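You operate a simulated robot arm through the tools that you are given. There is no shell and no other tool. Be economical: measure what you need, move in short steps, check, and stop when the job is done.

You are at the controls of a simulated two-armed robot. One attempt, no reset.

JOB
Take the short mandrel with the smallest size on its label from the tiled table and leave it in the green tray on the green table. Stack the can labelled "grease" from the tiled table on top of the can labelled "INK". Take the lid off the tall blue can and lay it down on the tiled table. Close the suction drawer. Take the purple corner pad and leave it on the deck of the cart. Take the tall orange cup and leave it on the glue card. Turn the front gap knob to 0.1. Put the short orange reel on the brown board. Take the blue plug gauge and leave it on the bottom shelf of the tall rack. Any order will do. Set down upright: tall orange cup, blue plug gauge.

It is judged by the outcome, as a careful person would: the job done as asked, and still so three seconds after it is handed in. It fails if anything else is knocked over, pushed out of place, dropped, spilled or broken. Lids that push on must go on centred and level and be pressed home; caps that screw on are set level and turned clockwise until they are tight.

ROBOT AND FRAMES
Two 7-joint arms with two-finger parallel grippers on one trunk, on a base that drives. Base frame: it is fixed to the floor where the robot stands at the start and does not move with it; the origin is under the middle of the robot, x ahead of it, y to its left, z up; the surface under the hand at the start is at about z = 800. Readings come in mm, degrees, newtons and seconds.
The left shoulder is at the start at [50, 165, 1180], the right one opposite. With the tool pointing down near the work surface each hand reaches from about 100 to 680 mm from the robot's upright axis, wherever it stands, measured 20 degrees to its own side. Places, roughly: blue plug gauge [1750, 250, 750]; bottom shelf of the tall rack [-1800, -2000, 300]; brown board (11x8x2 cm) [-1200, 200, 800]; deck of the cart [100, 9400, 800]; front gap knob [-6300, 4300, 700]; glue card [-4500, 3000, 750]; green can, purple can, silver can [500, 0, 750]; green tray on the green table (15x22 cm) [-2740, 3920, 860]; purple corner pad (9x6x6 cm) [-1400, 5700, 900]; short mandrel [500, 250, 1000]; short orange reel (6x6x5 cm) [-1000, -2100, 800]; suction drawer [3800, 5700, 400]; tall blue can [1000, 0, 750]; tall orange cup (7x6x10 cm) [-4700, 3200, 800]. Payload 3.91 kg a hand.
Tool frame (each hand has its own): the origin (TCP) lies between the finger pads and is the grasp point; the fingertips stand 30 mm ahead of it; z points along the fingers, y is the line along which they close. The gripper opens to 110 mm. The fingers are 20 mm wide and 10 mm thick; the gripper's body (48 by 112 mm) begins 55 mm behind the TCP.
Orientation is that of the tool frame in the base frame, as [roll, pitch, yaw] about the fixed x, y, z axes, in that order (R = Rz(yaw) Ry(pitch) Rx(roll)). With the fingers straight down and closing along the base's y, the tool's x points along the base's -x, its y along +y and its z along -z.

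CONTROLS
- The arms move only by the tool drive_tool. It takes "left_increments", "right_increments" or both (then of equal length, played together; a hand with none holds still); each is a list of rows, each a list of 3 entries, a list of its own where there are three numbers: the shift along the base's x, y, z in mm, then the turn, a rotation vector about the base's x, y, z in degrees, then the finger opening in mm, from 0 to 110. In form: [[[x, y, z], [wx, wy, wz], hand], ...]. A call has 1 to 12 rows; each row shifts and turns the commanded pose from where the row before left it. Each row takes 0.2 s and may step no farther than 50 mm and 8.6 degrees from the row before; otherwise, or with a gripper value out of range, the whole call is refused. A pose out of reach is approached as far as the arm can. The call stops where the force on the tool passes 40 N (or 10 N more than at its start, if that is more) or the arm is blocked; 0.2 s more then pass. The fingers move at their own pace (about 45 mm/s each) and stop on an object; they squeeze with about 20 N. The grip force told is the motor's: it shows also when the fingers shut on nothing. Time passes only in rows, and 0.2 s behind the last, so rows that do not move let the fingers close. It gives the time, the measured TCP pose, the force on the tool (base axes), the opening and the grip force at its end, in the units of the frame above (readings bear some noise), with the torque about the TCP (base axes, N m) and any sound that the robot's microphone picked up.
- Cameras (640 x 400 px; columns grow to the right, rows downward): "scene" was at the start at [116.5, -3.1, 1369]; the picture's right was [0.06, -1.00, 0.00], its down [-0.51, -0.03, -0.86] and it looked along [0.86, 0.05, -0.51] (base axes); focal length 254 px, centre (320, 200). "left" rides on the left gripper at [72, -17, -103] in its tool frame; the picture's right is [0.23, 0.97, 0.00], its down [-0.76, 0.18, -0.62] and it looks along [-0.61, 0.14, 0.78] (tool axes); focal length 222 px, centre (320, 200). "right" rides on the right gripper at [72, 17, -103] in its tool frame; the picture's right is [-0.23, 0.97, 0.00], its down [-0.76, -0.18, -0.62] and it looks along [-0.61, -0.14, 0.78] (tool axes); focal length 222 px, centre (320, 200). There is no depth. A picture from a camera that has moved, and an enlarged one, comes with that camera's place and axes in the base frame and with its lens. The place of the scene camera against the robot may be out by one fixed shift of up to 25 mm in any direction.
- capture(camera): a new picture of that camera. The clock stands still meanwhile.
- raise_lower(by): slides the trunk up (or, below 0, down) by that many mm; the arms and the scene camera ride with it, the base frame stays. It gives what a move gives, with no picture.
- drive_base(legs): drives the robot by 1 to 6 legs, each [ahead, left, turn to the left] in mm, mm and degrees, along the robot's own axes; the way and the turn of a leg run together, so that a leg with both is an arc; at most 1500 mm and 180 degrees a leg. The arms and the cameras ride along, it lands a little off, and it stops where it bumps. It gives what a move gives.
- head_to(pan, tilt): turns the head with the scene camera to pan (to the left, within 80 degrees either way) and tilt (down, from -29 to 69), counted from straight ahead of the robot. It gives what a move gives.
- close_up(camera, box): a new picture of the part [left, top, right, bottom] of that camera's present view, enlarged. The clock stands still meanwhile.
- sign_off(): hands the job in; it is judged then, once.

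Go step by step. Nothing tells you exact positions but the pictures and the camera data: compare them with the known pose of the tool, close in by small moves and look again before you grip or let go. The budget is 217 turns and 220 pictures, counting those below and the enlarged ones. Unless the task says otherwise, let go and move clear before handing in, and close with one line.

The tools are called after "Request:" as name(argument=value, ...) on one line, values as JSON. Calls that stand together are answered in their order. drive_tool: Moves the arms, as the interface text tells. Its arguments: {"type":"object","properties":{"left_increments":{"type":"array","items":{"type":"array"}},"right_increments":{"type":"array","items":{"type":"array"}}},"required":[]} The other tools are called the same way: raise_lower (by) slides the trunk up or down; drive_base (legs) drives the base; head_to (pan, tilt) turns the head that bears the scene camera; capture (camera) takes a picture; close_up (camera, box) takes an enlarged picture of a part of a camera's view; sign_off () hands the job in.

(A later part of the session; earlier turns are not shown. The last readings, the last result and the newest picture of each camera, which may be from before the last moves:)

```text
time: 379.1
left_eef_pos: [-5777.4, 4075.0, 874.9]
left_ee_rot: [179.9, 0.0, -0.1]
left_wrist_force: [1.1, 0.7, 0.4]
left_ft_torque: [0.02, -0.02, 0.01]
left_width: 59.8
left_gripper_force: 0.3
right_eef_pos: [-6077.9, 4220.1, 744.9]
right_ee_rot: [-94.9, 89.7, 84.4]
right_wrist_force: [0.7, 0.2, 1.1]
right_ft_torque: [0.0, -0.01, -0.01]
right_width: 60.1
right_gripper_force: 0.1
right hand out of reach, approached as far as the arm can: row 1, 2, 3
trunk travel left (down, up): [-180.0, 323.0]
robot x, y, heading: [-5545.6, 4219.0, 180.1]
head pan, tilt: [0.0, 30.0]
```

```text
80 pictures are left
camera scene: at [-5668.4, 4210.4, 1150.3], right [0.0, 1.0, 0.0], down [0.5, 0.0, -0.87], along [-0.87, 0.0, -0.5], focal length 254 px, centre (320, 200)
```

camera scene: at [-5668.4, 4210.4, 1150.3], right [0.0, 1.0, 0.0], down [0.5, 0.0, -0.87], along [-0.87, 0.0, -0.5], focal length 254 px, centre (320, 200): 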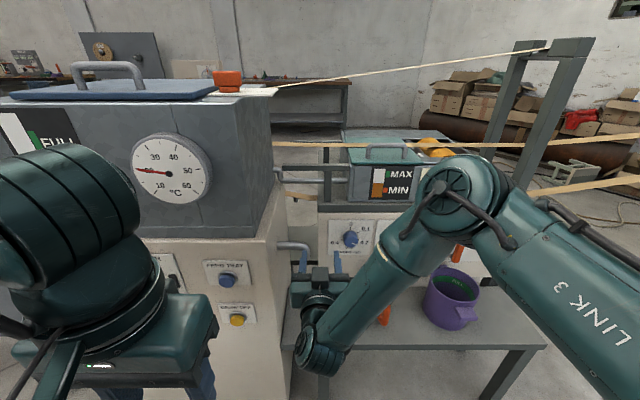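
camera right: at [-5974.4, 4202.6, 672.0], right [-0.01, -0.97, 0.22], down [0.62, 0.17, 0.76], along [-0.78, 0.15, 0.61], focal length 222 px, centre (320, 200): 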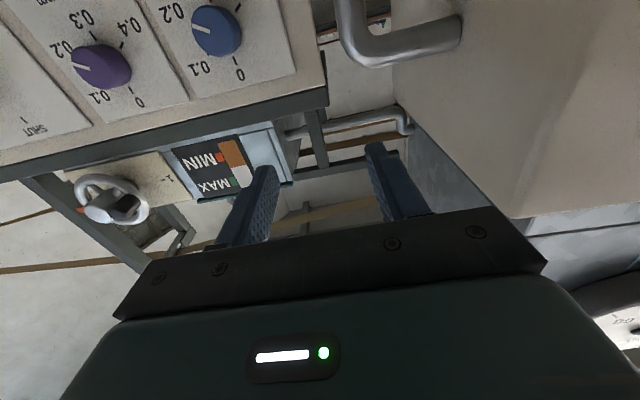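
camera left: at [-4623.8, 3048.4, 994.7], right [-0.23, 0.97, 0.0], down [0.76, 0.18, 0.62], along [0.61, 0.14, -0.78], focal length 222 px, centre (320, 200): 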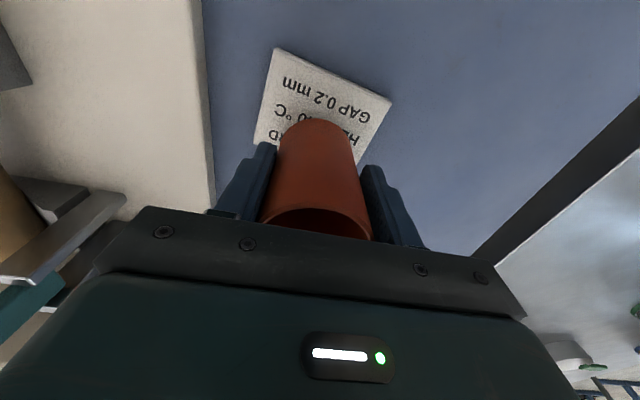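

The arm seems to want the target farther ahead and higher relative to the shoulder, so I lower the trunk further and try again.

Request:
raise_lower(by=-130)

Request:
drive_tool(right_increments=[[[-20, 10, 10], [0, 0, 0], 60], [[-20, 10, 10], [0, 0, 0], 60], [[-20, 15, 10], [0, 0, 0], 60], [[-10, 15, 10], [0, 0, 0], 60], [[0, 10, 0], [0, 0, 0], 60], [[0, 10, 0], [0, 0, 0], 60], [[0, 0, 0], [0, 0, 0], 60]])

Request:
capture(camera="right")

```text
time: 380.6
left_eef_pos: [-5778.9, 4075.8, 744.4]
left_ee_rot: [179.9, 0.1, -0.1]
left_wrist_force: [1.1, -0.6, 0.4]
left_ft_torque: [0.01, 0.01, 0.0]
left_width: 60.1
left_gripper_force: 0.0
right_eef_pos: [-6077.7, 4219.7, 615.2]
right_ee_rot: [-98.0, 89.8, 81.4]
right_wrist_force: [-0.1, -0.6, -0.2]
right_ft_torque: [-0.02, 0.01, 0.01]
right_width: 60.1
right_gripper_force: 0.1
trunk travel left (down, up): [-50.0, 453.0]
robot x, y, heading: [-5547.5, 4215.5, 180.1]
head pan, tilt: [0.0, 30.0]
```

```text
time: 382.2
left_eef_pos: [-5779.0, 4076.1, 744.3]
left_ee_rot: [179.9, 0.0, -0.2]
left_wrist_force: [0.9, -0.1, -0.1]
left_ft_torque: [0.0, -0.04, 0.02]
left_width: 59.8
left_gripper_force: 0.1
right_eef_pos: [-6135.6, 4253.4, 681.4]
right_ee_rot: [-142.0, 89.8, 37.1]
right_wrist_force: [0.0, 0.5, -0.1]
right_ft_torque: [0.04, 0.01, 0.01]
right_width: 59.9
right_gripper_force: 0.1
right hand out of reach, approached as far as the arm can: row 2, 3, 4, 5, 6
trunk travel left (down, up): [-50.0, 453.0]
robot x, y, heading: [-5546.8, 4216.3, 180.2]
head pan, tilt: [0.0, 30.0]
```

```text
79 pictures are left
camera right: at [-6033.1, 4235.7, 609.0], right [-0.02, -0.97, 0.22], down [0.62, 0.17, 0.76], along [-0.78, 0.15, 0.6], focal length 222 px, centre (320, 200)
```

right: 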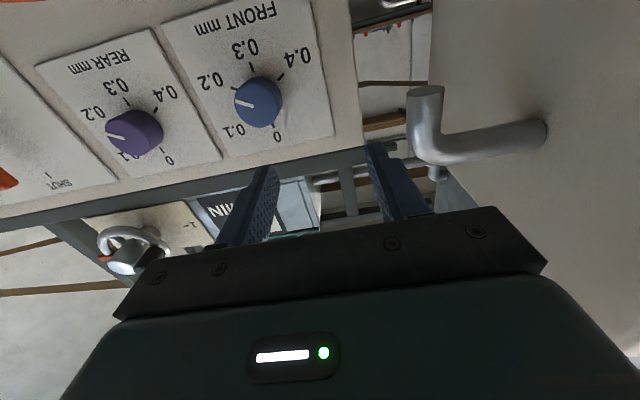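

Moving the base 45 mm right and the trunk slightly down puts the hand in line with the knob without stressing the arm.

Request:
drive_base(legs=[[0, -48, 0]])

Request:
raise_lower(by=-30)

Request:
drive_tool(right_increments=[[[-15, 0, 0], [0, 0, 0], 60], [[-15, 0, 0], [0, 0, 0], 60], [[0, 0, 0], [0, 0, 0], 60]])

Request:
capture(camera="right")

```text
time: 383.3
left_eef_pos: [-5778.3, 4123.3, 743.9]
left_ee_rot: [179.9, -0.1, -0.1]
left_wrist_force: [-0.4, -0.1, 0.1]
left_ft_torque: [-0.01, -0.03, 0.0]
left_width: 60.0
left_gripper_force: 0.1
right_eef_pos: [-6136.7, 4300.9, 680.1]
right_ee_rot: [-143.1, 89.7, 36.1]
right_wrist_force: [-0.1, -0.6, -0.2]
right_ft_torque: [0.02, -0.04, -0.02]
right_width: 59.9
right_gripper_force: 0.0
trunk travel left (down, up): [-50.0, 453.0]
robot x, y, heading: [-5549.7, 4267.4, 180.0]
head pan, tilt: [0.0, 30.0]
```

```text
time: 384.1
left_eef_pos: [-5778.3, 4123.8, 714.7]
left_ee_rot: [179.9, 0.0, -0.1]
left_wrist_force: [0.2, 0.0, -0.4]
left_ft_torque: [0.03, 0.01, 0.0]
left_width: 60.2
left_gripper_force: 0.1
right_eef_pos: [-6137.4, 4301.1, 650.5]
right_ee_rot: [-142.1, 89.8, 36.9]
right_wrist_force: [-1.2, 0.1, 0.4]
right_ft_torque: [-0.02, 0.0, 0.03]
right_width: 60.3
right_gripper_force: 0.0
trunk travel left (down, up): [-20.0, 483.0]
robot x, y, heading: [-5543.5, 4266.2, 179.8]
head pan, tilt: [0.0, 30.0]
```

```text
time: 384.9
left_eef_pos: [-5779.1, 4123.0, 714.8]
left_ee_rot: [179.8, 0.0, 0.0]
left_wrist_force: [-0.1, -0.1, 0.3]
left_ft_torque: [-0.03, 0.0, -0.02]
left_width: 59.9
left_gripper_force: 0.1
right_eef_pos: [-6165.3, 4298.8, 652.7]
right_ee_rot: [-159.0, 89.5, 19.8]
right_wrist_force: [-0.9, 0.8, 0.5]
right_ft_torque: [0.02, -0.04, 0.01]
right_width: 60.2
right_gripper_force: 0.1
right hand out of reach, approached as far as the arm can: row 2
trunk travel left (down, up): [-20.0, 483.0]
robot x, y, heading: [-5544.4, 4264.8, 179.7]
head pan, tilt: [0.0, 30.0]
```

```text
78 pictures are left
camera right: at [-6061.6, 4280.6, 580.9], right [-0.02, -0.97, 0.22], down [0.62, 0.16, 0.77], along [-0.78, 0.16, 0.6], focal length 222 px, centre (320, 200)
```

right: 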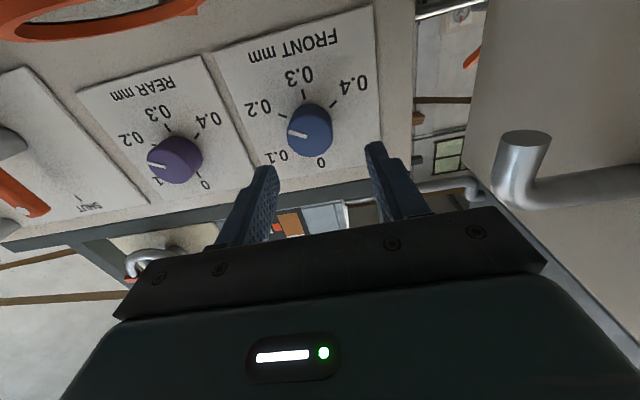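

The knob axis is at about y=4309, z=647. I fine-adjust with the base and trunk, then advance.

Request:
drive_base(legs=[[15, -10, 0]])

Request:
raise_lower(by=-5)

Request:
drive_tool(right_increments=[[[-12, 0, 0], [0, 0, 0], 60], [[-12, 0, 0], [0, 0, 0], 60], [[0, 0, 0], [0, 0, 0], 60]])

Request:
capture(camera="right")

```text
time: 385.7
left_eef_pos: [-5792.7, 4133.9, 715.2]
left_ee_rot: [179.9, -0.1, -0.1]
left_wrist_force: [0.0, 0.6, 0.0]
left_ft_torque: [-0.01, 0.01, -0.02]
left_width: 60.2
left_gripper_force: 0.0
right_eef_pos: [-6178.6, 4308.9, 652.0]
right_ee_rot: [-160.1, 89.5, 18.6]
right_wrist_force: [-0.9, -0.2, 0.8]
right_ft_torque: [-0.01, -0.01, -0.02]
right_width: 60.2
right_gripper_force: 0.0
trunk travel left (down, up): [-20.0, 483.0]
robot x, y, heading: [-5562.7, 4274.6, 180.0]
head pan, tilt: [0.0, 30.0]
```

```text
time: 386.2
left_eef_pos: [-5792.2, 4133.2, 709.7]
left_ee_rot: [179.9, -0.1, -0.1]
left_wrist_force: [0.5, 0.2, -0.5]
left_ft_torque: [0.0, -0.03, -0.03]
left_width: 59.9
left_gripper_force: 0.0
right_eef_pos: [-6179.9, 4308.7, 647.1]
right_ee_rot: [-159.2, 89.5, 19.5]
right_wrist_force: [0.5, 0.3, -0.1]
right_ft_torque: [0.04, 0.03, -0.01]
right_width: 59.9
right_gripper_force: 0.0
trunk travel left (down, up): [-15.0, 488.0]
robot x, y, heading: [-5558.8, 4278.6, 180.0]
head pan, tilt: [0.0, 30.0]
```

```text
time: 387.0
left_eef_pos: [-5794.5, 4133.1, 710.3]
left_ee_rot: [179.8, 0.0, -0.1]
left_wrist_force: [-0.1, -0.5, -0.5]
left_ft_torque: [-0.03, 0.02, 0.0]
left_width: 59.8
left_gripper_force: 0.1
right_eef_pos: [-6204.9, 4307.1, 646.9]
right_ee_rot: [-164.4, 89.4, 14.3]
right_wrist_force: [-0.3, 0.4, 0.0]
right_ft_torque: [0.0, -0.03, -0.01]
right_width: 60.0
right_gripper_force: 0.1
trunk travel left (down, up): [-15.0, 488.0]
robot x, y, heading: [-5558.6, 4274.5, 180.0]
head pan, tilt: [0.0, 30.0]
```

```text
77 pictures are left
camera right: at [-6099.4, 4287.5, 576.6], right [-0.03, -0.97, 0.22], down [0.62, 0.16, 0.77], along [-0.79, 0.16, 0.6], focal length 222 px, centre (320, 200)
```

right: 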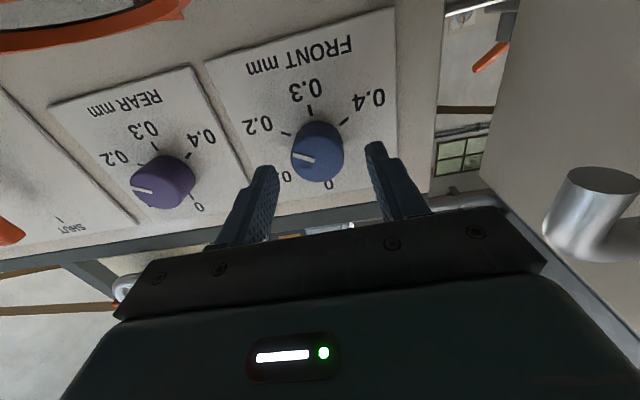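

Aligned now. I advance around the knob and close on it.

Request:
drive_tool(right_increments=[[[-10, 2, 2], [0, 0, 0], 60], [[-10, 0, 0], [0, 0, 0], 60], [[-4, 0, 0], [0, 0, 0], 60], [[0, 0, 0], [0, 0, 0], 40], [[0, 0, 0], [0, 0, 0], 20], [[0, 0, 0], [0, 0, 0], 20], [[0, 0, 0], [0, 0, 0], 20]])

Request:
capture(camera="right")

```text
time: 388.6
left_eef_pos: [-5794.2, 4134.4, 710.4]
left_ee_rot: [179.9, 0.0, -0.1]
left_wrist_force: [-0.8, 0.5, 0.8]
left_ft_torque: [0.01, 0.01, -0.05]
left_width: 60.2
left_gripper_force: 0.2
right_eef_pos: [-6226.7, 4311.0, 650.6]
right_ee_rot: [-171.3, 89.3, 6.7]
right_wrist_force: [5.4, 22.6, 0.4]
right_ft_torque: [-0.09, 0.12, -0.53]
right_width: 41.8
right_gripper_force: 45.1
right hand out of reach, approached as far as the arm can: row 3
trunk travel left (down, up): [-15.0, 488.0]
robot x, y, heading: [-5562.7, 4275.6, 179.6]
head pan, tilt: [0.0, 30.0]
```

```text
76 pictures are left
camera right: at [-6124.9, 4290.4, 579.2], right [-0.04, -0.97, 0.23], down [0.62, 0.15, 0.77], along [-0.78, 0.17, 0.6], focal length 222 px, centre (320, 200)
```

right: 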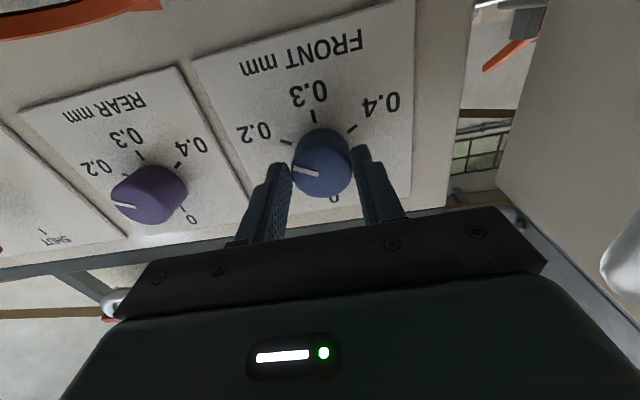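

One finger touches first; I shift 3 mm in +y to centre and let the grip settle.

Request:
drive_tool(right_increments=[[[0, 2, 0], [0, 0, 0], 20], [[0, 2, 0], [0, 0, 0], 20], [[0, 0, 0], [0, 0, 0], 20]])

```text
time: 389.4
left_eef_pos: [-5793.5, 4134.3, 709.0]
left_ee_rot: [179.9, -0.2, -0.1]
left_wrist_force: [-0.5, 0.5, -0.1]
left_ft_torque: [0.01, 0.01, -0.01]
left_width: 60.3
left_gripper_force: 0.1
right_eef_pos: [-6228.2, 4311.0, 650.8]
right_ee_rot: [-170.0, 89.1, 8.1]
right_wrist_force: [-25.3, 15.0, -8.5]
right_ft_torque: [-0.1, -0.04, -0.1]
right_width: 41.8
right_gripper_force: 44.7
right hand out of reach, approached as far as the arm can: row 2
trunk travel left (down, up): [-15.0, 488.0]
robot x, y, heading: [-5559.2, 4276.5, 180.0]
head pan, tilt: [0.0, 30.0]
```

The arm is near its limit again. I open, back off, move the base 40 mm ahead, and re-approach.

Request:
drive_tool(right_increments=[[[0, 0, 0], [0, 0, 0], 60], [[0, 0, 0], [0, 0, 0], 60], [[20, 0, 0], [0, 0, 0], 60], [[25, 0, 0], [0, 0, 0], 60], [[20, 0, 0], [0, 0, 0], 60]])

Request:
drive_base(legs=[[35, 0, 0]])

Request:
drive_tool(right_increments=[[[0, 0, 0], [0, 0, 0], 60]])

Request:
capture(camera="right")

```text
time: 390.6
left_eef_pos: [-5793.0, 4133.2, 710.0]
left_ee_rot: [179.8, 0.0, -0.1]
left_wrist_force: [-0.5, 0.0, 0.1]
left_ft_torque: [-0.02, 0.01, -0.01]
left_width: 60.0
left_gripper_force: 0.1
right_eef_pos: [-6161.1, 4309.6, 651.7]
right_ee_rot: [-159.4, 89.5, 19.3]
right_wrist_force: [-0.5, 0.0, -0.1]
right_ft_torque: [0.02, -0.02, 0.01]
right_width: 60.2
right_gripper_force: 0.0
trunk travel left (down, up): [-15.0, 488.0]
robot x, y, heading: [-5561.4, 4274.7, 179.9]
head pan, tilt: [0.0, 30.0]
```

```text
time: 391.5
left_eef_pos: [-5827.0, 4133.0, 709.8]
left_ee_rot: [179.9, 0.0, 0.0]
left_wrist_force: [-0.4, 0.9, 1.1]
left_ft_torque: [-0.01, 0.01, 0.02]
left_width: 60.1
left_gripper_force: 0.0
right_eef_pos: [-6196.2, 4308.9, 650.4]
right_ee_rot: [-160.5, 89.4, 18.4]
right_wrist_force: [0.2, -0.4, 1.0]
right_ft_torque: [0.0, -0.01, 0.03]
right_width: 59.9
right_gripper_force: 0.1
trunk travel left (down, up): [-15.0, 488.0]
robot x, y, heading: [-5596.1, 4276.4, 179.8]
head pan, tilt: [0.0, 30.0]
```

```text
time: 391.9
left_eef_pos: [-5828.2, 4133.0, 710.0]
left_ee_rot: [180.0, 0.0, -0.2]
left_wrist_force: [0.0, 0.1, -0.3]
left_ft_torque: [0.05, 0.02, 0.01]
left_width: 59.9
left_gripper_force: 0.0
right_eef_pos: [-6197.2, 4309.0, 650.2]
right_ee_rot: [-159.0, 89.5, 19.7]
right_wrist_force: [-1.0, 0.1, 0.2]
right_ft_torque: [-0.01, -0.02, 0.02]
right_width: 60.1
right_gripper_force: 0.1
trunk travel left (down, up): [-15.0, 488.0]
robot x, y, heading: [-5592.1, 4274.5, 179.9]
head pan, tilt: [0.0, 30.0]
```

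```text
75 pictures are left
camera right: at [-6092.9, 4290.3, 579.5], right [-0.02, -0.97, 0.22], down [0.62, 0.16, 0.77], along [-0.78, 0.16, 0.6], focal length 222 px, centre (320, 200)
```

right: 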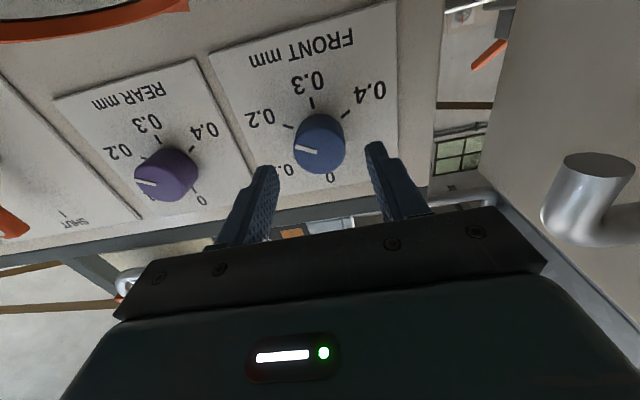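

Request:
drive_tool(right_increments=[[[-10, 1, -1], [0, 0, 0], 60], [[-10, 1, -1], [0, 0, 0], 60], [[-9, 0, 0], [0, 0, 0], 60], [[0, 0, 0], [0, 0, 0], 45], [[0, 0, 0], [0, 0, 0], 36], [[0, 0, 0], [0, 0, 0], 36], [[0, 0, 0], [0, 0, 0], 36]])

Request:
capture(camera="right")

```text
time: 393.5
left_eef_pos: [-5826.9, 4133.5, 710.1]
left_ee_rot: [179.8, 0.0, -0.1]
left_wrist_force: [-0.8, 0.2, 0.2]
left_ft_torque: [0.02, 0.01, 0.0]
left_width: 60.0
left_gripper_force: 0.0
right_eef_pos: [-6224.4, 4310.5, 650.5]
right_ee_rot: [-163.3, 89.5, 15.3]
right_wrist_force: [-1.0, 2.7, 0.9]
right_ft_torque: [0.02, -0.03, -0.04]
right_width: 41.6
right_gripper_force: 44.3
trunk travel left (down, up): [-15.0, 488.0]
robot x, y, heading: [-5596.7, 4279.4, 180.1]
head pan, tilt: [0.0, 30.0]
```

```text
74 pictures are left
camera right: at [-6120.2, 4292.0, 579.2], right [-0.03, -0.97, 0.22], down [0.62, 0.16, 0.77], along [-0.78, 0.16, 0.6], focal length 222 px, centre (320, 200)
```

right: 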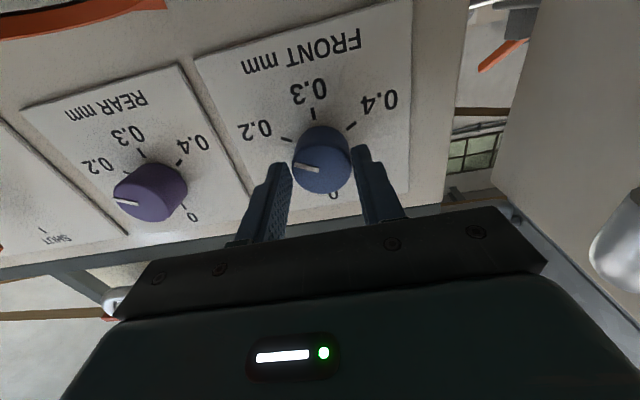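

Firmly on the knob with low side force. I turn it counterclockwise step by step.

Request:
drive_tool(right_increments=[[[0, 0, 0], [7.5, 0, 0], 36], [[0, 0, 0], [7.5, 0, 0], 36], [[0, 0, 0], [7.5, 0, 0], 36], [[0, 0, 0], [7.5, 0, 0], 36], [[0, 0, 0], [0, 0, 0], 36]])

Request:
close_up(camera="right", box=[200, 40, 440, 220])

```text
time: 394.9
left_eef_pos: [-5826.4, 4133.2, 709.9]
left_ee_rot: [180.0, 0.1, -0.2]
left_wrist_force: [0.3, -0.7, 1.0]
left_ft_torque: [-0.01, 0.01, 0.03]
left_width: 60.1
left_gripper_force: 0.2
right_eef_pos: [-6224.0, 4311.6, 651.4]
right_ee_rot: [-89.9, 59.6, 88.0]
right_wrist_force: [9.0, 2.5, 4.0]
right_ft_torque: [0.02, 0.27, -0.39]
right_width: 41.2
right_gripper_force: 44.7
trunk travel left (down, up): [-15.0, 488.0]
robot x, y, heading: [-5594.2, 4272.3, 180.0]
head pan, tilt: [0.0, 30.0]
stopped in row 5 (right hand): the force on the tool passed its limit at 41 N (the readings are from after the stop); the commanded pose is now the measured one
```

```text
2.22 times, centred on (320, 130) of right
camera zoom: at [-6120.0, 4331.3, 579.8], right [-0.04, -0.95, -0.3], down [0.61, -0.25, 0.75], along [-0.79, -0.16, 0.6], focal length 494 px, centre (320, 356)
```

zoom: 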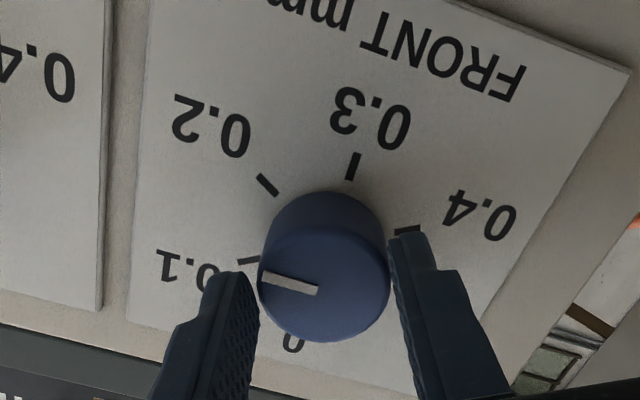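

Half way (about 30°). I continue in smaller steps.

Request:
drive_tool(right_increments=[[[0, 0, -1], [4, 0, 0], 36], [[0, 0, 0], [4, 0, 0], 36], [[0, 0, 0], [4, 0, 0], 36], [[0, 0, 0], [4, 0, 0], 36], [[0, 0, 0], [0, 0, 0], 36]])

Request:
close_up(camera="right", box=[200, 40, 440, 220])

```text
time: 396.1
left_eef_pos: [-5825.9, 4133.8, 711.5]
left_ee_rot: [179.8, 0.1, -0.1]
left_wrist_force: [-0.5, -0.5, -0.2]
left_ft_torque: [0.03, -0.01, 0.01]
left_width: 60.1
left_gripper_force: 0.0
right_eef_pos: [-6223.9, 4313.8, 651.3]
right_ee_rot: [-89.2, 43.8, 88.1]
right_wrist_force: [11.7, 15.0, 13.9]
right_ft_torque: [-0.06, 0.59, 0.35]
right_width: 41.4
right_gripper_force: 45.0
trunk travel left (down, up): [-15.0, 488.0]
robot x, y, heading: [-5594.2, 4279.0, 180.2]
head pan, tilt: [0.0, 30.0]
```

```text
2.22 times, centred on (320, 130) of right
camera zoom: at [-6119.9, 4350.2, 588.0], right [-0.04, -0.84, -0.55], down [0.61, -0.46, 0.65], along [-0.79, -0.31, 0.53], focal length 494 px, centre (320, 356)
```

zoom: 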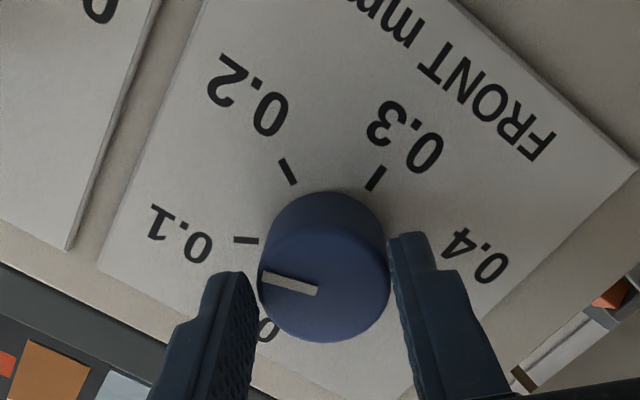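

Request:
drive_tool(right_increments=[[[0, 1, 1], [4, 0, 0], 36], [[0, 0, 0], [4, 0, 0], 36], [[0, 0, 0], [4, 0, 0], 36], [[0, 0, 0], [2.5, 0, 0], 36], [[0, 0, 0], [0, 0, 0], 36]])

Request:
close_up(camera="right", box=[200, 40, 440, 220])

```text
time: 397.3
left_eef_pos: [-5827.4, 4135.2, 710.3]
left_ee_rot: [179.8, 0.1, -0.2]
left_wrist_force: [-0.1, 0.0, -0.2]
left_ft_torque: [0.0, -0.03, -0.03]
left_width: 59.9
left_gripper_force: 0.0
right_eef_pos: [-6225.1, 4314.7, 652.7]
right_ee_rot: [-88.9, 29.3, 87.8]
right_wrist_force: [1.7, 25.9, 4.9]
right_ft_torque: [-0.1, 0.31, -0.35]
right_width: 41.6
right_gripper_force: 45.0
right hand out of reach, approached as far as the arm can: row 3
trunk travel left (down, up): [-15.0, 488.0]
robot x, y, heading: [-5595.6, 4275.4, 179.9]
head pan, tilt: [0.0, 30.0]
```

```text
2.22 times, centred on (320, 130) of right
camera zoom: at [-6119.2, 4364.7, 600.7], right [-0.04, -0.67, -0.74], down [0.6, -0.61, 0.52], along [-0.8, -0.42, 0.43], focal length 494 px, centre (320, 356)
```

zoom: 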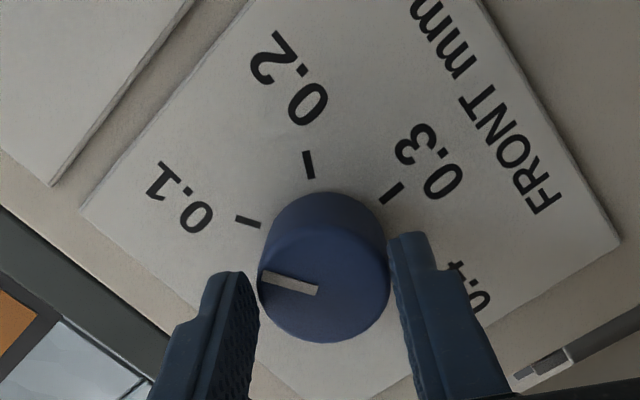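

The pointer now lines up with the 0.1 tick just as it did with 0.2 before. I open, back out and check.

Request:
drive_tool(right_increments=[[[0, 0, 0], [0, 0, 0], 60], [[0, 0, 0], [0, 0, 0], 64], [[0, 0, 0], [0, 0, 0], 64], [[20, 0, 0], [0, 0, 0], 64], [[25, 0, 0], [0, 0, 0], 64], [[30, 0, 0], [0, 0, 0], 64]])

Request:
capture(camera="right")

Request:
capture(camera="scene")

```text
time: 398.7
left_eef_pos: [-5828.2, 4134.5, 709.4]
left_ee_rot: [179.9, -0.1, -0.1]
left_wrist_force: [0.2, 0.1, -0.3]
left_ft_torque: [0.0, 0.02, 0.0]
left_width: 59.9
left_gripper_force: 0.0
right_eef_pos: [-6147.9, 4311.0, 652.6]
right_ee_rot: [-88.8, 29.3, 88.7]
right_wrist_force: [-0.8, -0.4, -0.1]
right_ft_torque: [0.01, 0.0, 0.01]
right_width: 64.0
right_gripper_force: 0.0
trunk travel left (down, up): [-15.0, 488.0]
robot x, y, heading: [-5592.2, 4274.4, 180.0]
head pan, tilt: [0.0, 30.0]
```

```text
70 pictures are left
camera right: at [-6043.7, 4362.5, 600.3], right [-0.03, -0.67, -0.74], down [0.61, -0.6, 0.52], along [-0.79, -0.44, 0.43], focal length 222 px, centre (320, 200)
```

right: 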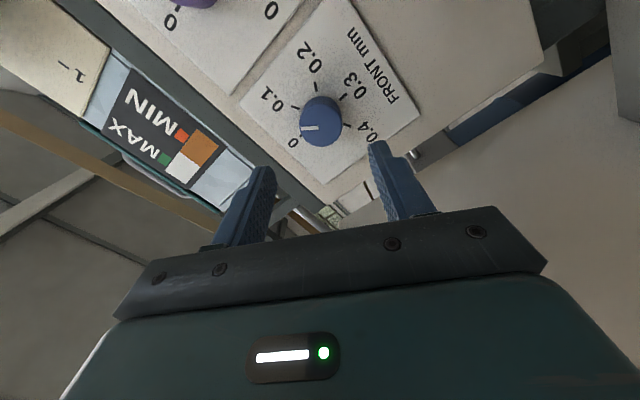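

```text
69 pictures are left
camera scene: at [-5717.2, 4268.0, 985.2], right [0.0, 1.0, 0.0], down [0.5, 0.0, -0.87], along [-0.87, 0.0, -0.5], focal length 254 px, centre (320, 200)
```

scene: 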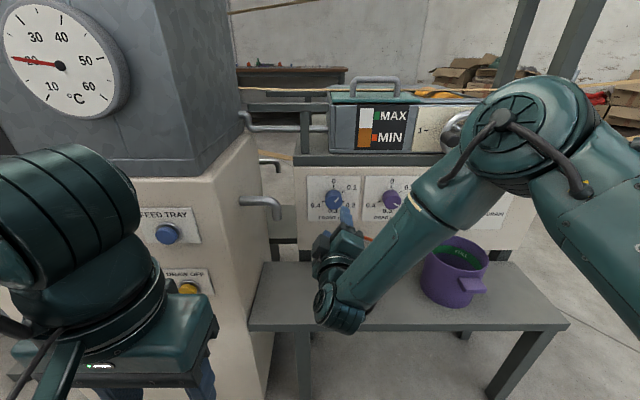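

Request:
close_up(camera="right", box=[230, 50, 420, 180])

Request:
close_up(camera="scene", box=[295, 165, 425, 235])

```text
3.08 times, centred on (325, 115) of right
camera zoom: at [-6043.7, 4362.5, 600.3], right [-0.03, -0.67, -0.74], down [0.61, -0.6, 0.52], along [-0.79, -0.44, 0.43], focal length 684 px, centre (305, 462)
```

zoom: 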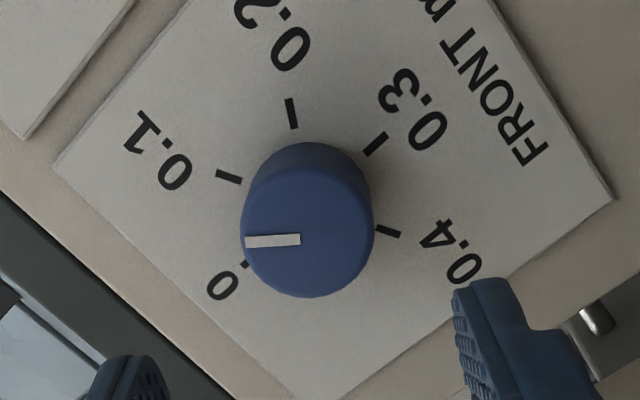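

```text
4.92 times, centred on (360, 200) of scene
camera zoom: at [-5717.2, 4268.0, 985.2], right [0.0, 1.0, 0.0], down [0.5, 0.0, -0.87], along [-0.87, 0.0, -0.5], focal length 1248 px, centre (123, 200)
```

zoom: 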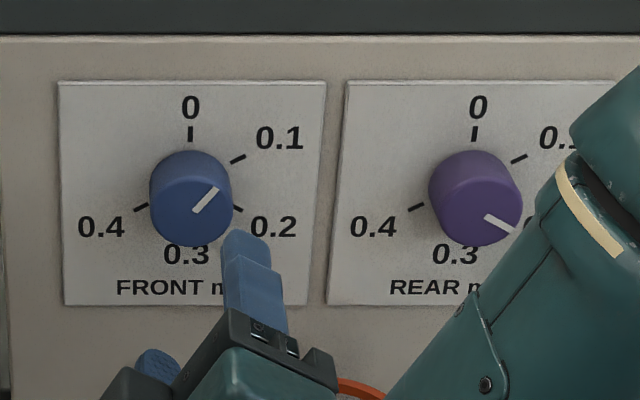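

The knob overshot: the pointer is about 22° past 0.1 toward 0 (the release dragged it). I re-approach better centred (y +3) and turn it back clockwise.

Request:
drive_tool(right_increments=[[[-25, 3, -1], [0, 0, 0], 64], [[-25, 0, 0], [0, 0, 0], 64], [[-20, 0, 0], [0, 0, 0], 64], [[-6, 0, 0], [0, 0, 0], 64], [[0, 0, 0], [0, 0, 0], 46], [[0, 0, 0], [0, 0, 0], 40], [[0, 0, 0], [0, 0, 0], 40]])

Request:
close_up(camera="right", box=[200, 40, 440, 220])

```text
time: 400.3
left_eef_pos: [-5826.6, 4133.8, 709.3]
left_ee_rot: [180.0, 0.0, -0.1]
left_wrist_force: [0.4, -0.7, -0.1]
left_ft_torque: [0.03, 0.0, -0.01]
left_width: 60.1
left_gripper_force: 0.2
right_eef_pos: [-6224.7, 4310.2, 652.3]
right_ee_rot: [-88.9, 29.2, 88.3]
right_wrist_force: [-0.8, 3.5, 5.1]
right_ft_torque: [0.02, 0.08, -0.1]
right_width: 43.2
right_gripper_force: 3.0
trunk travel left (down, up): [-15.0, 488.0]
robot x, y, heading: [-5592.3, 4272.9, 180.2]
head pan, tilt: [0.0, 30.0]
```

```text
2.22 times, centred on (320, 130) of right
camera zoom: at [-6120.0, 4362.3, 601.5], right [-0.04, -0.67, -0.74], down [0.61, -0.6, 0.52], along [-0.79, -0.43, 0.43], focal length 494 px, centre (320, 356)
```

zoom: 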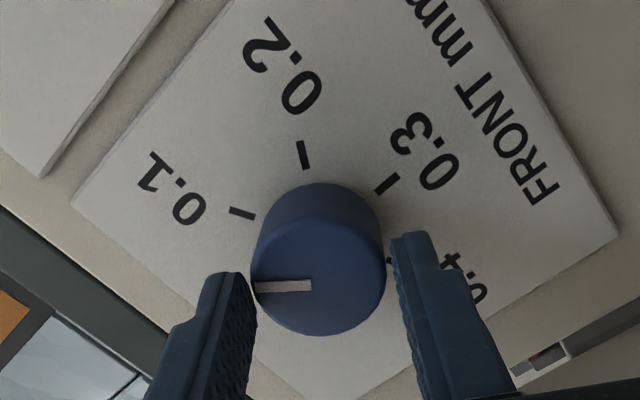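

Request:
drive_tool(right_increments=[[[0, 1, 1], [0, 0, 0], 38], [[0, 0, 0], [0, 0, 0], 36], [[0, 0, 0], [0, 0, 0], 36]])

Request:
drive_tool(right_increments=[[[0, 0, 0], [-4, 0, 0], 36], [[0, 0, 0], [-4, 0, 0], 36], [[0, 0, 0], [-4, 0, 0], 36], [[0, 0, 0], [-4, 0, 0], 36], [[0, 0, 0], [-4, 0, 0], 36], [[0, 0, 0], [0, 0, 0], 36]])

Request:
close_up(camera="right", box=[200, 40, 440, 220])

Request:
close_up(camera="scene", box=[295, 165, 425, 235])

```text
time: 401.1
left_eef_pos: [-5827.0, 4133.9, 710.5]
left_ee_rot: [179.8, 0.0, -0.1]
left_wrist_force: [0.3, 0.3, -0.3]
left_ft_torque: [-0.01, 0.05, 0.06]
left_width: 60.2
left_gripper_force: 0.1
right_eef_pos: [-6225.3, 4311.5, 654.0]
right_ee_rot: [-88.9, 29.1, 88.3]
right_wrist_force: [-2.7, 5.7, 6.8]
right_ft_torque: [-0.02, 0.19, -0.1]
right_width: 41.5
right_gripper_force: 45.2
trunk travel left (down, up): [-15.0, 488.0]
robot x, y, heading: [-5598.2, 4277.1, 179.8]
head pan, tilt: [0.0, 30.0]
```

```text
time: 402.5
left_eef_pos: [-5826.2, 4134.0, 710.7]
left_ee_rot: [179.9, 0.0, 0.0]
left_wrist_force: [0.1, -0.3, -0.5]
left_ft_torque: [0.02, -0.02, 0.0]
left_width: 60.3
left_gripper_force: 0.1
right_eef_pos: [-6224.4, 4312.5, 652.2]
right_ee_rot: [-89.6, 49.2, 88.4]
right_wrist_force: [-1.5, -4.7, 11.4]
right_ft_torque: [0.02, 0.22, 0.18]
right_width: 40.6
right_gripper_force: 44.4
trunk travel left (down, up): [-15.0, 488.0]
robot x, y, heading: [-5600.0, 4274.4, 180.1]
head pan, tilt: [0.0, 30.0]
```

```text
2.22 times, centred on (320, 130) of right
camera zoom: at [-6120.3, 4343.6, 586.2], right [-0.03, -0.89, -0.46], down [0.61, -0.38, 0.69], along [-0.79, -0.26, 0.56], focal length 494 px, centre (320, 356)
```

zoom: 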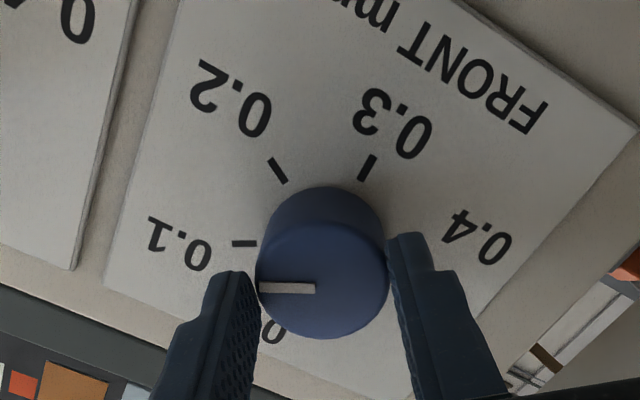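

```text
4.92 times, centred on (360, 200) of scene
camera zoom: at [-5716.4, 4267.6, 985.4], right [0.0, 1.0, 0.0], down [0.5, 0.0, -0.87], along [-0.87, 0.0, -0.5], focal length 1248 px, centre (123, 200)
```

zoom: 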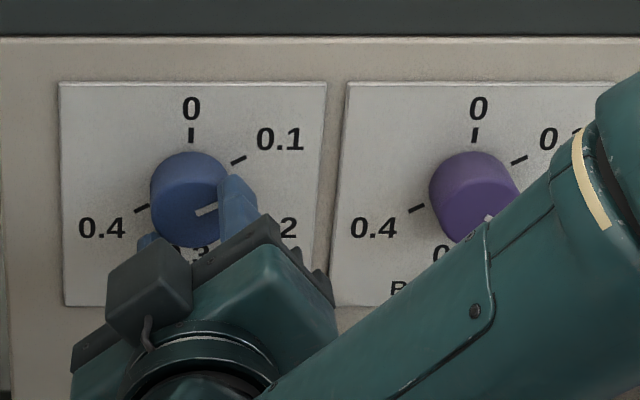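

The pointer is parallel to the 0.1 tick. Before releasing I relieve the side force so that the release does not drag the knob.

Request:
drive_tool(right_increments=[[[0, -0.5, 1.5], [0, 0, 0], 38], [[0, 0, 0], [0, 0, 0], 39]])

Request:
drive_tool(right_increments=[[[0, 0, 0], [0, 0, 0], 41], [[0, 0, 0], [0, 0, 0], 43], [[0, 0, 0], [0, 0, 0], 46], [[0, 0, 0], [0, 0, 0], 55]])

Request:
close_up(camera="right", box=[200, 40, 440, 220])

```text
time: 403.1
left_eef_pos: [-5827.3, 4134.0, 709.5]
left_ee_rot: [179.8, 0.0, -0.1]
left_wrist_force: [0.4, 0.1, 0.4]
left_ft_torque: [0.0, -0.05, 0.01]
left_width: 60.0
left_gripper_force: 0.0
right_eef_pos: [-6223.2, 4312.0, 653.0]
right_ee_rot: [-89.8, 49.2, 88.3]
right_wrist_force: [-0.5, -6.1, 6.5]
right_ft_torque: [0.04, 0.86, 0.76]
right_width: 40.4
right_gripper_force: 44.5
trunk travel left (down, up): [-15.0, 488.0]
robot x, y, heading: [-5597.5, 4277.5, 180.0]
head pan, tilt: [0.0, 30.0]
```

```text
time: 404.1
left_eef_pos: [-5826.5, 4132.7, 709.5]
left_ee_rot: [179.9, 0.0, -0.1]
left_wrist_force: [1.2, -0.3, 0.4]
left_ft_torque: [0.0, 0.01, -0.05]
left_width: 60.0
left_gripper_force: 0.1
right_eef_pos: [-6225.3, 4313.0, 652.9]
right_ee_rot: [-89.7, 49.2, 88.1]
right_wrist_force: [0.2, -0.5, -0.8]
right_ft_torque: [0.0, 0.0, -0.01]
right_width: 55.1
right_gripper_force: 0.0
trunk travel left (down, up): [-15.0, 488.0]
robot x, y, heading: [-5598.2, 4280.4, 180.0]
head pan, tilt: [0.0, 30.0]
```

```text
2.22 times, centred on (320, 130) of right
camera zoom: at [-6120.8, 4344.7, 586.6], right [-0.03, -0.88, -0.46], down [0.61, -0.39, 0.69], along [-0.79, -0.26, 0.55], focal length 494 px, centre (320, 356)
```

zoom: 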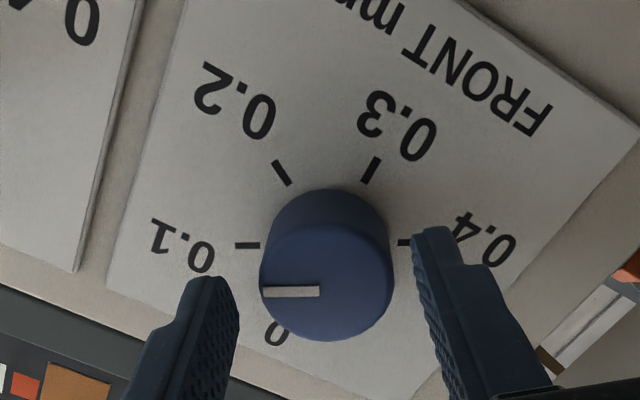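

Good: the pointer is parallel to the 0.1–0.4 tick line. I back out and confirm from the scene camera.

Request:
drive_tool(right_increments=[[[25, 0, 0], [0, 0, 0], 60], [[30, 0, 0], [0, 0, 0], 60], [[35, 0, 0], [0, 0, 0], 60], [[35, 0, 0], [0, 0, 0], 60]])

Request:
close_up(camera="scene", box=[295, 165, 425, 235])

```text
time: 405.1
left_eef_pos: [-5827.4, 4133.6, 709.0]
left_ee_rot: [179.9, 0.0, -0.2]
left_wrist_force: [-0.1, 0.5, -0.4]
left_ft_torque: [0.01, 0.0, 0.0]
left_width: 60.1
left_gripper_force: 0.1
right_eef_pos: [-6101.2, 4316.3, 652.7]
right_ee_rot: [-89.5, 49.3, 88.3]
right_wrist_force: [0.5, 0.4, -0.4]
right_ft_torque: [-0.02, -0.01, -0.02]
right_width: 60.2
right_gripper_force: 0.1
trunk travel left (down, up): [-15.0, 488.0]
robot x, y, heading: [-5592.7, 4270.2, 180.1]
head pan, tilt: [0.0, 30.0]
```

```text
4.92 times, centred on (360, 200) of scene
camera zoom: at [-5717.2, 4268.0, 985.2], right [0.0, 1.0, 0.0], down [0.5, 0.0, -0.87], along [-0.87, 0.0, -0.5], focal length 1248 px, centre (123, 200)
```

zoom: 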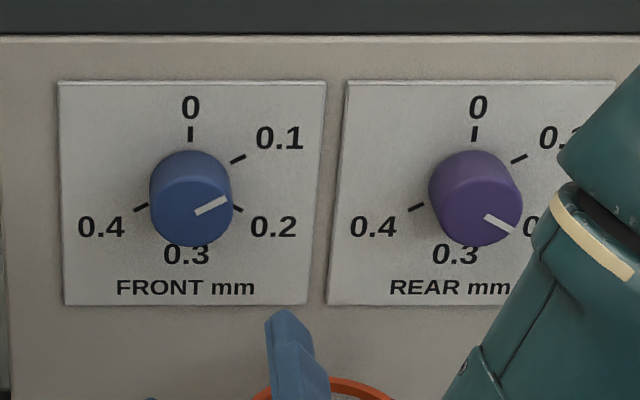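

The front knob reads 0.1. Now for the purple pad: I back away, raise the trunk and straighten the right hand.

Request:
drive_base(legs=[[-300, 0, 0]])

Request:
raise_lower(by=385)

Request:
drive_tool(right_increments=[[[0, 0, 0], [-8, 0, 0], 110], [[0, 0, 0], [-8, 0, 0], 110], [[0, 0, 0], [-8, 0, 0], 110], [[0, 0, 0], [-8, 0, 0], 110], [[0, 0, 0], [-8.3, 0, 0], 110]])

Request:
drive_tool(right_increments=[[[0, 12, 0], [0, -8.2, 0], 110], [[0, 12, 0], [0, -8.2, 0], 110], [[0, 12, 0], [0, -8.2, 0], 110], [[0, 12, 0], [0, -8.2, 0], 110], [[0, 12, 0], [0, -8.2, 0], 110], [[0, 12, 0], [0, -8.2, 0], 110], [[0, 12, 0], [0, -8.2, 0], 110], [[0, 12, 0], [0, -8.2, 0], 110], [[0, 12, 0], [0, -8.2, 0], 110], [[0, 12, 0], [0, -8.2, 0], 110], [[0, 12, 0], [0, -8, 0], 110]])

```text
time: 407.1
left_eef_pos: [-5531.5, 4133.3, 709.6]
left_ee_rot: [180.0, 0.0, -0.3]
left_wrist_force: [-0.4, 0.0, 0.2]
left_ft_torque: [-0.02, -0.02, 0.04]
left_width: 59.9
left_gripper_force: 0.1
right_eef_pos: [-5804.0, 4316.6, 650.7]
right_ee_rot: [-89.5, 49.2, 88.1]
right_wrist_force: [-0.6, 0.3, 0.0]
right_ft_torque: [0.01, 0.01, 0.02]
right_width: 60.1
right_gripper_force: 0.0
trunk travel left (down, up): [-15.0, 488.0]
robot x, y, heading: [-5299.0, 4273.2, 179.5]
head pan, tilt: [0.0, 30.0]
```

```text
time: 410.8
left_eef_pos: [-5531.9, 4133.4, 1093.8]
left_ee_rot: [179.9, 0.0, -0.4]
left_wrist_force: [0.0, -0.4, -0.3]
left_ft_torque: [0.01, -0.03, 0.01]
left_width: 60.0
left_gripper_force: 0.2
right_eef_pos: [-5803.8, 4316.3, 1036.7]
right_ee_rot: [-89.5, 49.2, 88.1]
right_wrist_force: [-0.4, 0.1, -1.2]
right_ft_torque: [0.0, -0.01, -0.03]
right_width: 60.0
right_gripper_force: 0.1
trunk travel left (down, up): [-400.0, 103.0]
robot x, y, heading: [-5298.9, 4273.6, 179.7]
head pan, tilt: [0.0, 30.0]
```

```text
time: 412.0
left_eef_pos: [-5531.4, 4132.7, 1095.2]
left_ee_rot: [179.9, 0.1, -0.3]
left_wrist_force: [-0.2, -0.1, 0.2]
left_ft_torque: [0.02, 0.01, 0.0]
left_width: 60.0
left_gripper_force: 0.0
right_eef_pos: [-5803.6, 4316.6, 1037.6]
right_ee_rot: [-164.9, 88.8, 13.3]
right_wrist_force: [-0.4, -0.1, 0.1]
right_ft_torque: [0.0, -0.04, -0.01]
right_width: 109.9
right_gripper_force: 0.0
trunk travel left (down, up): [-400.0, 103.0]
robot x, y, heading: [-5295.2, 4275.2, 179.6]
head pan, tilt: [0.0, 30.0]
```

```text
time: 414.4
left_eef_pos: [-5532.7, 4133.2, 1095.2]
left_ee_rot: [179.8, 0.0, -0.3]
left_wrist_force: [-0.7, -0.4, 0.5]
left_ft_torque: [0.02, -0.04, 0.01]
left_width: 59.9
left_gripper_force: 0.1
right_eef_pos: [-5803.2, 4447.5, 1037.2]
right_ee_rot: [-178.2, -1.4, 0.6]
right_wrist_force: [-0.1, 0.2, 1.3]
right_ft_torque: [0.01, 0.0, -0.03]
right_width: 110.1
right_gripper_force: 0.1
trunk travel left (down, up): [-400.0, 103.0]
robot x, y, heading: [-5299.4, 4272.7, 179.5]
head pan, tilt: [0.0, 30.0]
```

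Request:
drive_base(legs=[[0, -380, 0.5], [0, 0, -90], [0, 0, -90], [1300, 0, 0], [1300, 0, 0], [1250, 0, 0]])

Request:
drive_base(legs=[[0, 0, 90]])

Request:
capture(camera="scene")

```text
time: 444.2
left_eef_pos: [-1211.0, 4712.7, 1095.4]
left_ee_rot: [180.0, 0.0, 179.6]
left_wrist_force: [-0.2, -0.5, -0.7]
left_ft_torque: [-0.01, -0.01, 0.02]
left_width: 60.1
left_gripper_force: 0.1
right_eef_pos: [-941.4, 4396.6, 1036.4]
right_ee_rot: [-178.1, -1.3, -179.6]
right_wrist_force: [0.9, 0.3, 0.4]
right_ft_torque: [-0.01, 0.02, -0.02]
right_width: 109.8
right_gripper_force: 0.0
trunk travel left (down, up): [-400.0, 103.0]
robot x, y, heading: [-1442.3, 4568.0, -0.6]
head pan, tilt: [0.0, 30.0]
```

```text
time: 448.4
left_eef_pos: [-1583.7, 4807.1, 1094.1]
left_ee_rot: [179.9, 0.0, -91.0]
left_wrist_force: [-1.0, -0.5, -0.5]
left_ft_torque: [-0.01, -0.01, 0.02]
left_width: 59.9
left_gripper_force: 0.0
right_eef_pos: [-1265.2, 5072.8, 1036.6]
right_ee_rot: [-178.1, -1.3, -90.3]
right_wrist_force: [-0.1, 0.2, 1.0]
right_ft_torque: [0.02, 0.01, -0.01]
right_width: 109.8
right_gripper_force: 0.0
trunk travel left (down, up): [-400.0, 103.0]
robot x, y, heading: [-1445.4, 4572.9, 88.8]
head pan, tilt: [0.0, 30.0]
```

```text
61 pictures are left
camera scene: at [-1445.4, 4683.3, 1370.3], right [1.0, -0.02, 0.0], down [-0.01, -0.5, -0.87], along [0.02, 0.87, -0.5], focal length 254 px, centre (320, 200)
```

scene: 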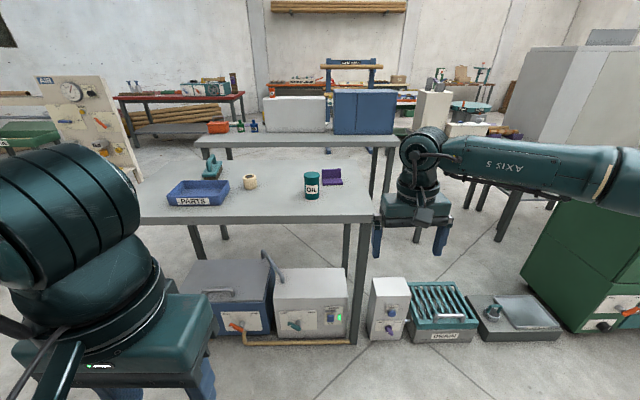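

The purple pad is at about (-1364,5731). I drive up to the table and look from above.

Request:
drive_base(legs=[[530, 0, 1.2]])

Request:
drive_tool(right_increments=[[[-35, 10, 0], [0, 0, 0], 110], [[-35, 10, 0], [0, 0, 0], 110], [[-30, 10, 0], [0, 0, 0], 110]])

Request:
capture(camera="right")

Request:
close_up(camera="scene", box=[280, 160, 440, 260])

```text
time: 451.4
left_eef_pos: [-1584.7, 5304.9, 1094.5]
left_ee_rot: [179.9, -0.2, -89.7]
left_wrist_force: [0.1, 0.0, 0.4]
left_ft_torque: [0.0, -0.01, -0.03]
left_width: 60.3
left_gripper_force: 0.1
right_eef_pos: [-1271.8, 5579.1, 1035.1]
right_ee_rot: [-178.0, -1.4, -89.0]
right_wrist_force: [-0.1, -0.2, 0.2]
right_ft_torque: [-0.01, 0.0, 0.02]
right_width: 110.2
right_gripper_force: 0.2
trunk travel left (down, up): [-400.0, 103.0]
robot x, y, heading: [-1441.7, 5072.6, 90.2]
head pan, tilt: [0.0, 30.0]
```

```text
time: 452.2
left_eef_pos: [-1584.6, 5304.6, 1095.3]
left_ee_rot: [179.9, 0.0, -89.8]
left_wrist_force: [0.2, -0.8, 0.8]
left_ft_torque: [-0.01, -0.01, -0.01]
left_width: 59.9
left_gripper_force: 0.0
right_eef_pos: [-1369.9, 5610.1, 1039.0]
right_ee_rot: [-178.0, -1.3, -89.1]
right_wrist_force: [0.0, 1.2, -0.1]
right_ft_torque: [-0.02, -0.02, 0.01]
right_width: 110.1
right_gripper_force: 0.0
trunk travel left (down, up): [-400.0, 103.0]
robot x, y, heading: [-1443.9, 5077.2, 90.2]
head pan, tilt: [0.0, 30.0]
```

```text
60 pictures are left
camera right: at [-1389.4, 5540.3, 1142.8], right [-0.98, 0.21, -0.04], down [0.14, 0.78, 0.61], along [0.16, 0.59, -0.79], focal length 222 px, centre (320, 200)
```

right: 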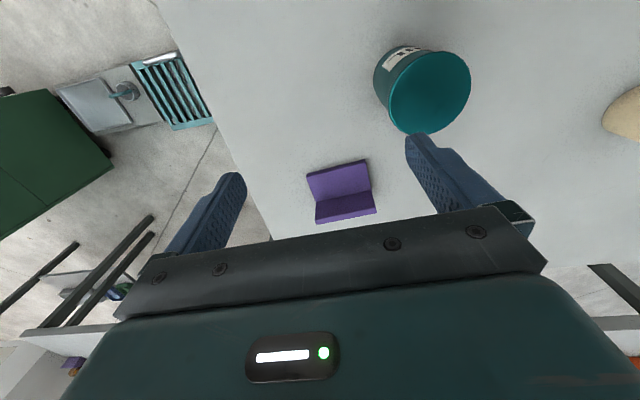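

```text
4.00 times, centred on (360, 210) of scene
camera zoom: at [-1445.1, 5184.3, 1370.2], right [1.0, 0.0, 0.0], down [0.0, -0.5, -0.87], along [0.0, 0.87, -0.5], focal length 1014 px, centre (160, 160)
```

zoom: 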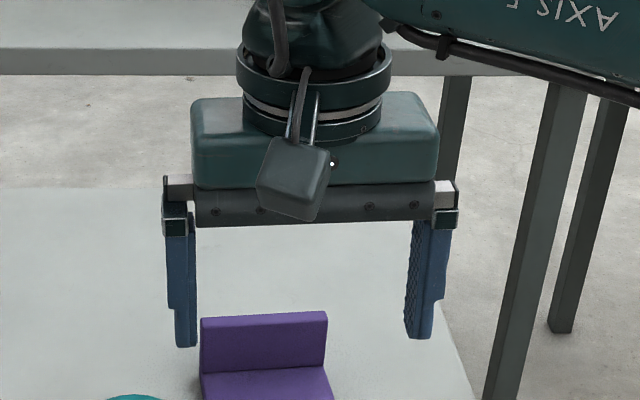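

The pad is an L piece about 94 mm long centred at (-1366,5735). I nudge the base forward and come down over its ends.

Request:
drive_base(legs=[[40, 0, 0]])

Request:
drive_tool(right_increments=[[[2, 32, 0], [0, 0, 3], 110], [[2, 32, -30], [0, 0, 0], 110], [[0, 28, -35], [0, 0, 0], 110], [[0, 0, 0], [0, 0, 0], 110]])

Request:
capture(camera="right")

Request:
close_up(camera="scene", box=[290, 190, 410, 280])

```text
time: 453.1
left_eef_pos: [-1585.2, 5345.9, 1095.3]
left_ee_rot: [179.9, -0.1, -89.8]
left_wrist_force: [0.2, 0.3, 0.4]
left_ft_torque: [-0.02, 0.01, -0.01]
left_width: 59.8
left_gripper_force: 0.1
right_eef_pos: [-1370.3, 5651.6, 1039.5]
right_ee_rot: [-178.1, -1.2, -89.0]
right_wrist_force: [-0.1, 0.1, 0.1]
right_ft_torque: [-0.06, 0.01, 0.01]
right_width: 109.8
right_gripper_force: 0.0
trunk travel left (down, up): [-400.0, 103.0]
robot x, y, heading: [-1440.5, 5113.7, 90.5]
head pan, tilt: [0.0, 30.0]
```

```text
time: 454.1
left_eef_pos: [-1583.1, 5343.5, 1096.2]
left_ee_rot: [179.9, 0.0, -89.8]
left_wrist_force: [0.0, -0.2, 0.1]
left_ft_torque: [0.0, 0.01, -0.01]
left_width: 60.0
left_gripper_force: 0.0
right_eef_pos: [-1364.4, 5745.3, 978.0]
right_ee_rot: [-178.1, -1.2, -85.8]
right_wrist_force: [0.6, 0.9, 0.0]
right_ft_torque: [0.01, 0.01, 0.03]
right_width: 110.1
right_gripper_force: 0.0
trunk travel left (down, up): [-400.0, 103.0]
robot x, y, heading: [-1440.9, 5112.5, 90.2]
head pan, tilt: [0.0, 30.0]
```

```text
58 pictures are left
camera right: at [-1380.6, 5674.0, 1082.1], right [-0.99, 0.16, -0.04], down [0.1, 0.78, 0.61], along [0.12, 0.6, -0.79], focal length 222 px, centre (320, 200)
```

right: 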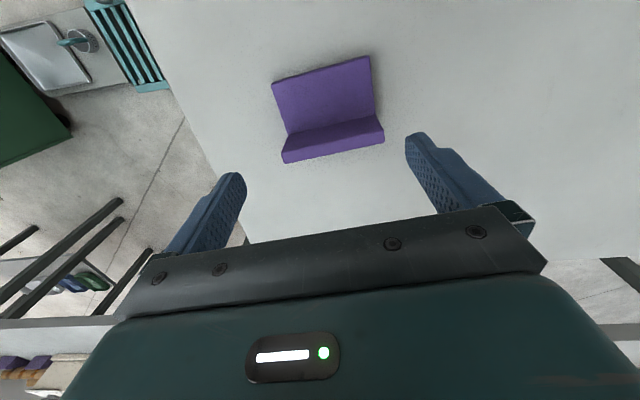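

```text
4.44 times, centred on (350, 235) of scene
camera zoom: at [-1444.1, 5224.2, 1370.3], right [1.0, 0.0, 0.0], down [0.0, -0.5, -0.87], along [0.0, 0.87, -0.5], focal length 1127 px, centre (187, 44)
```

zoom: 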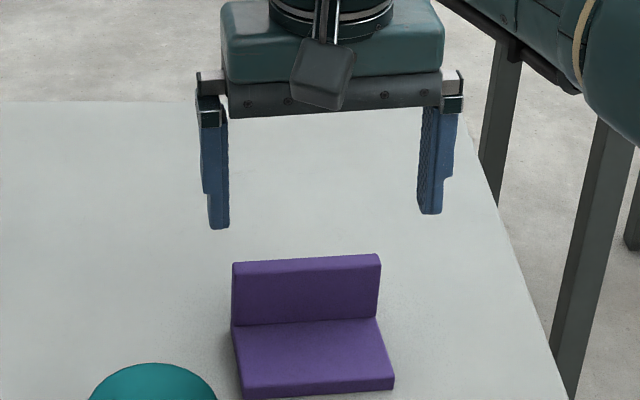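

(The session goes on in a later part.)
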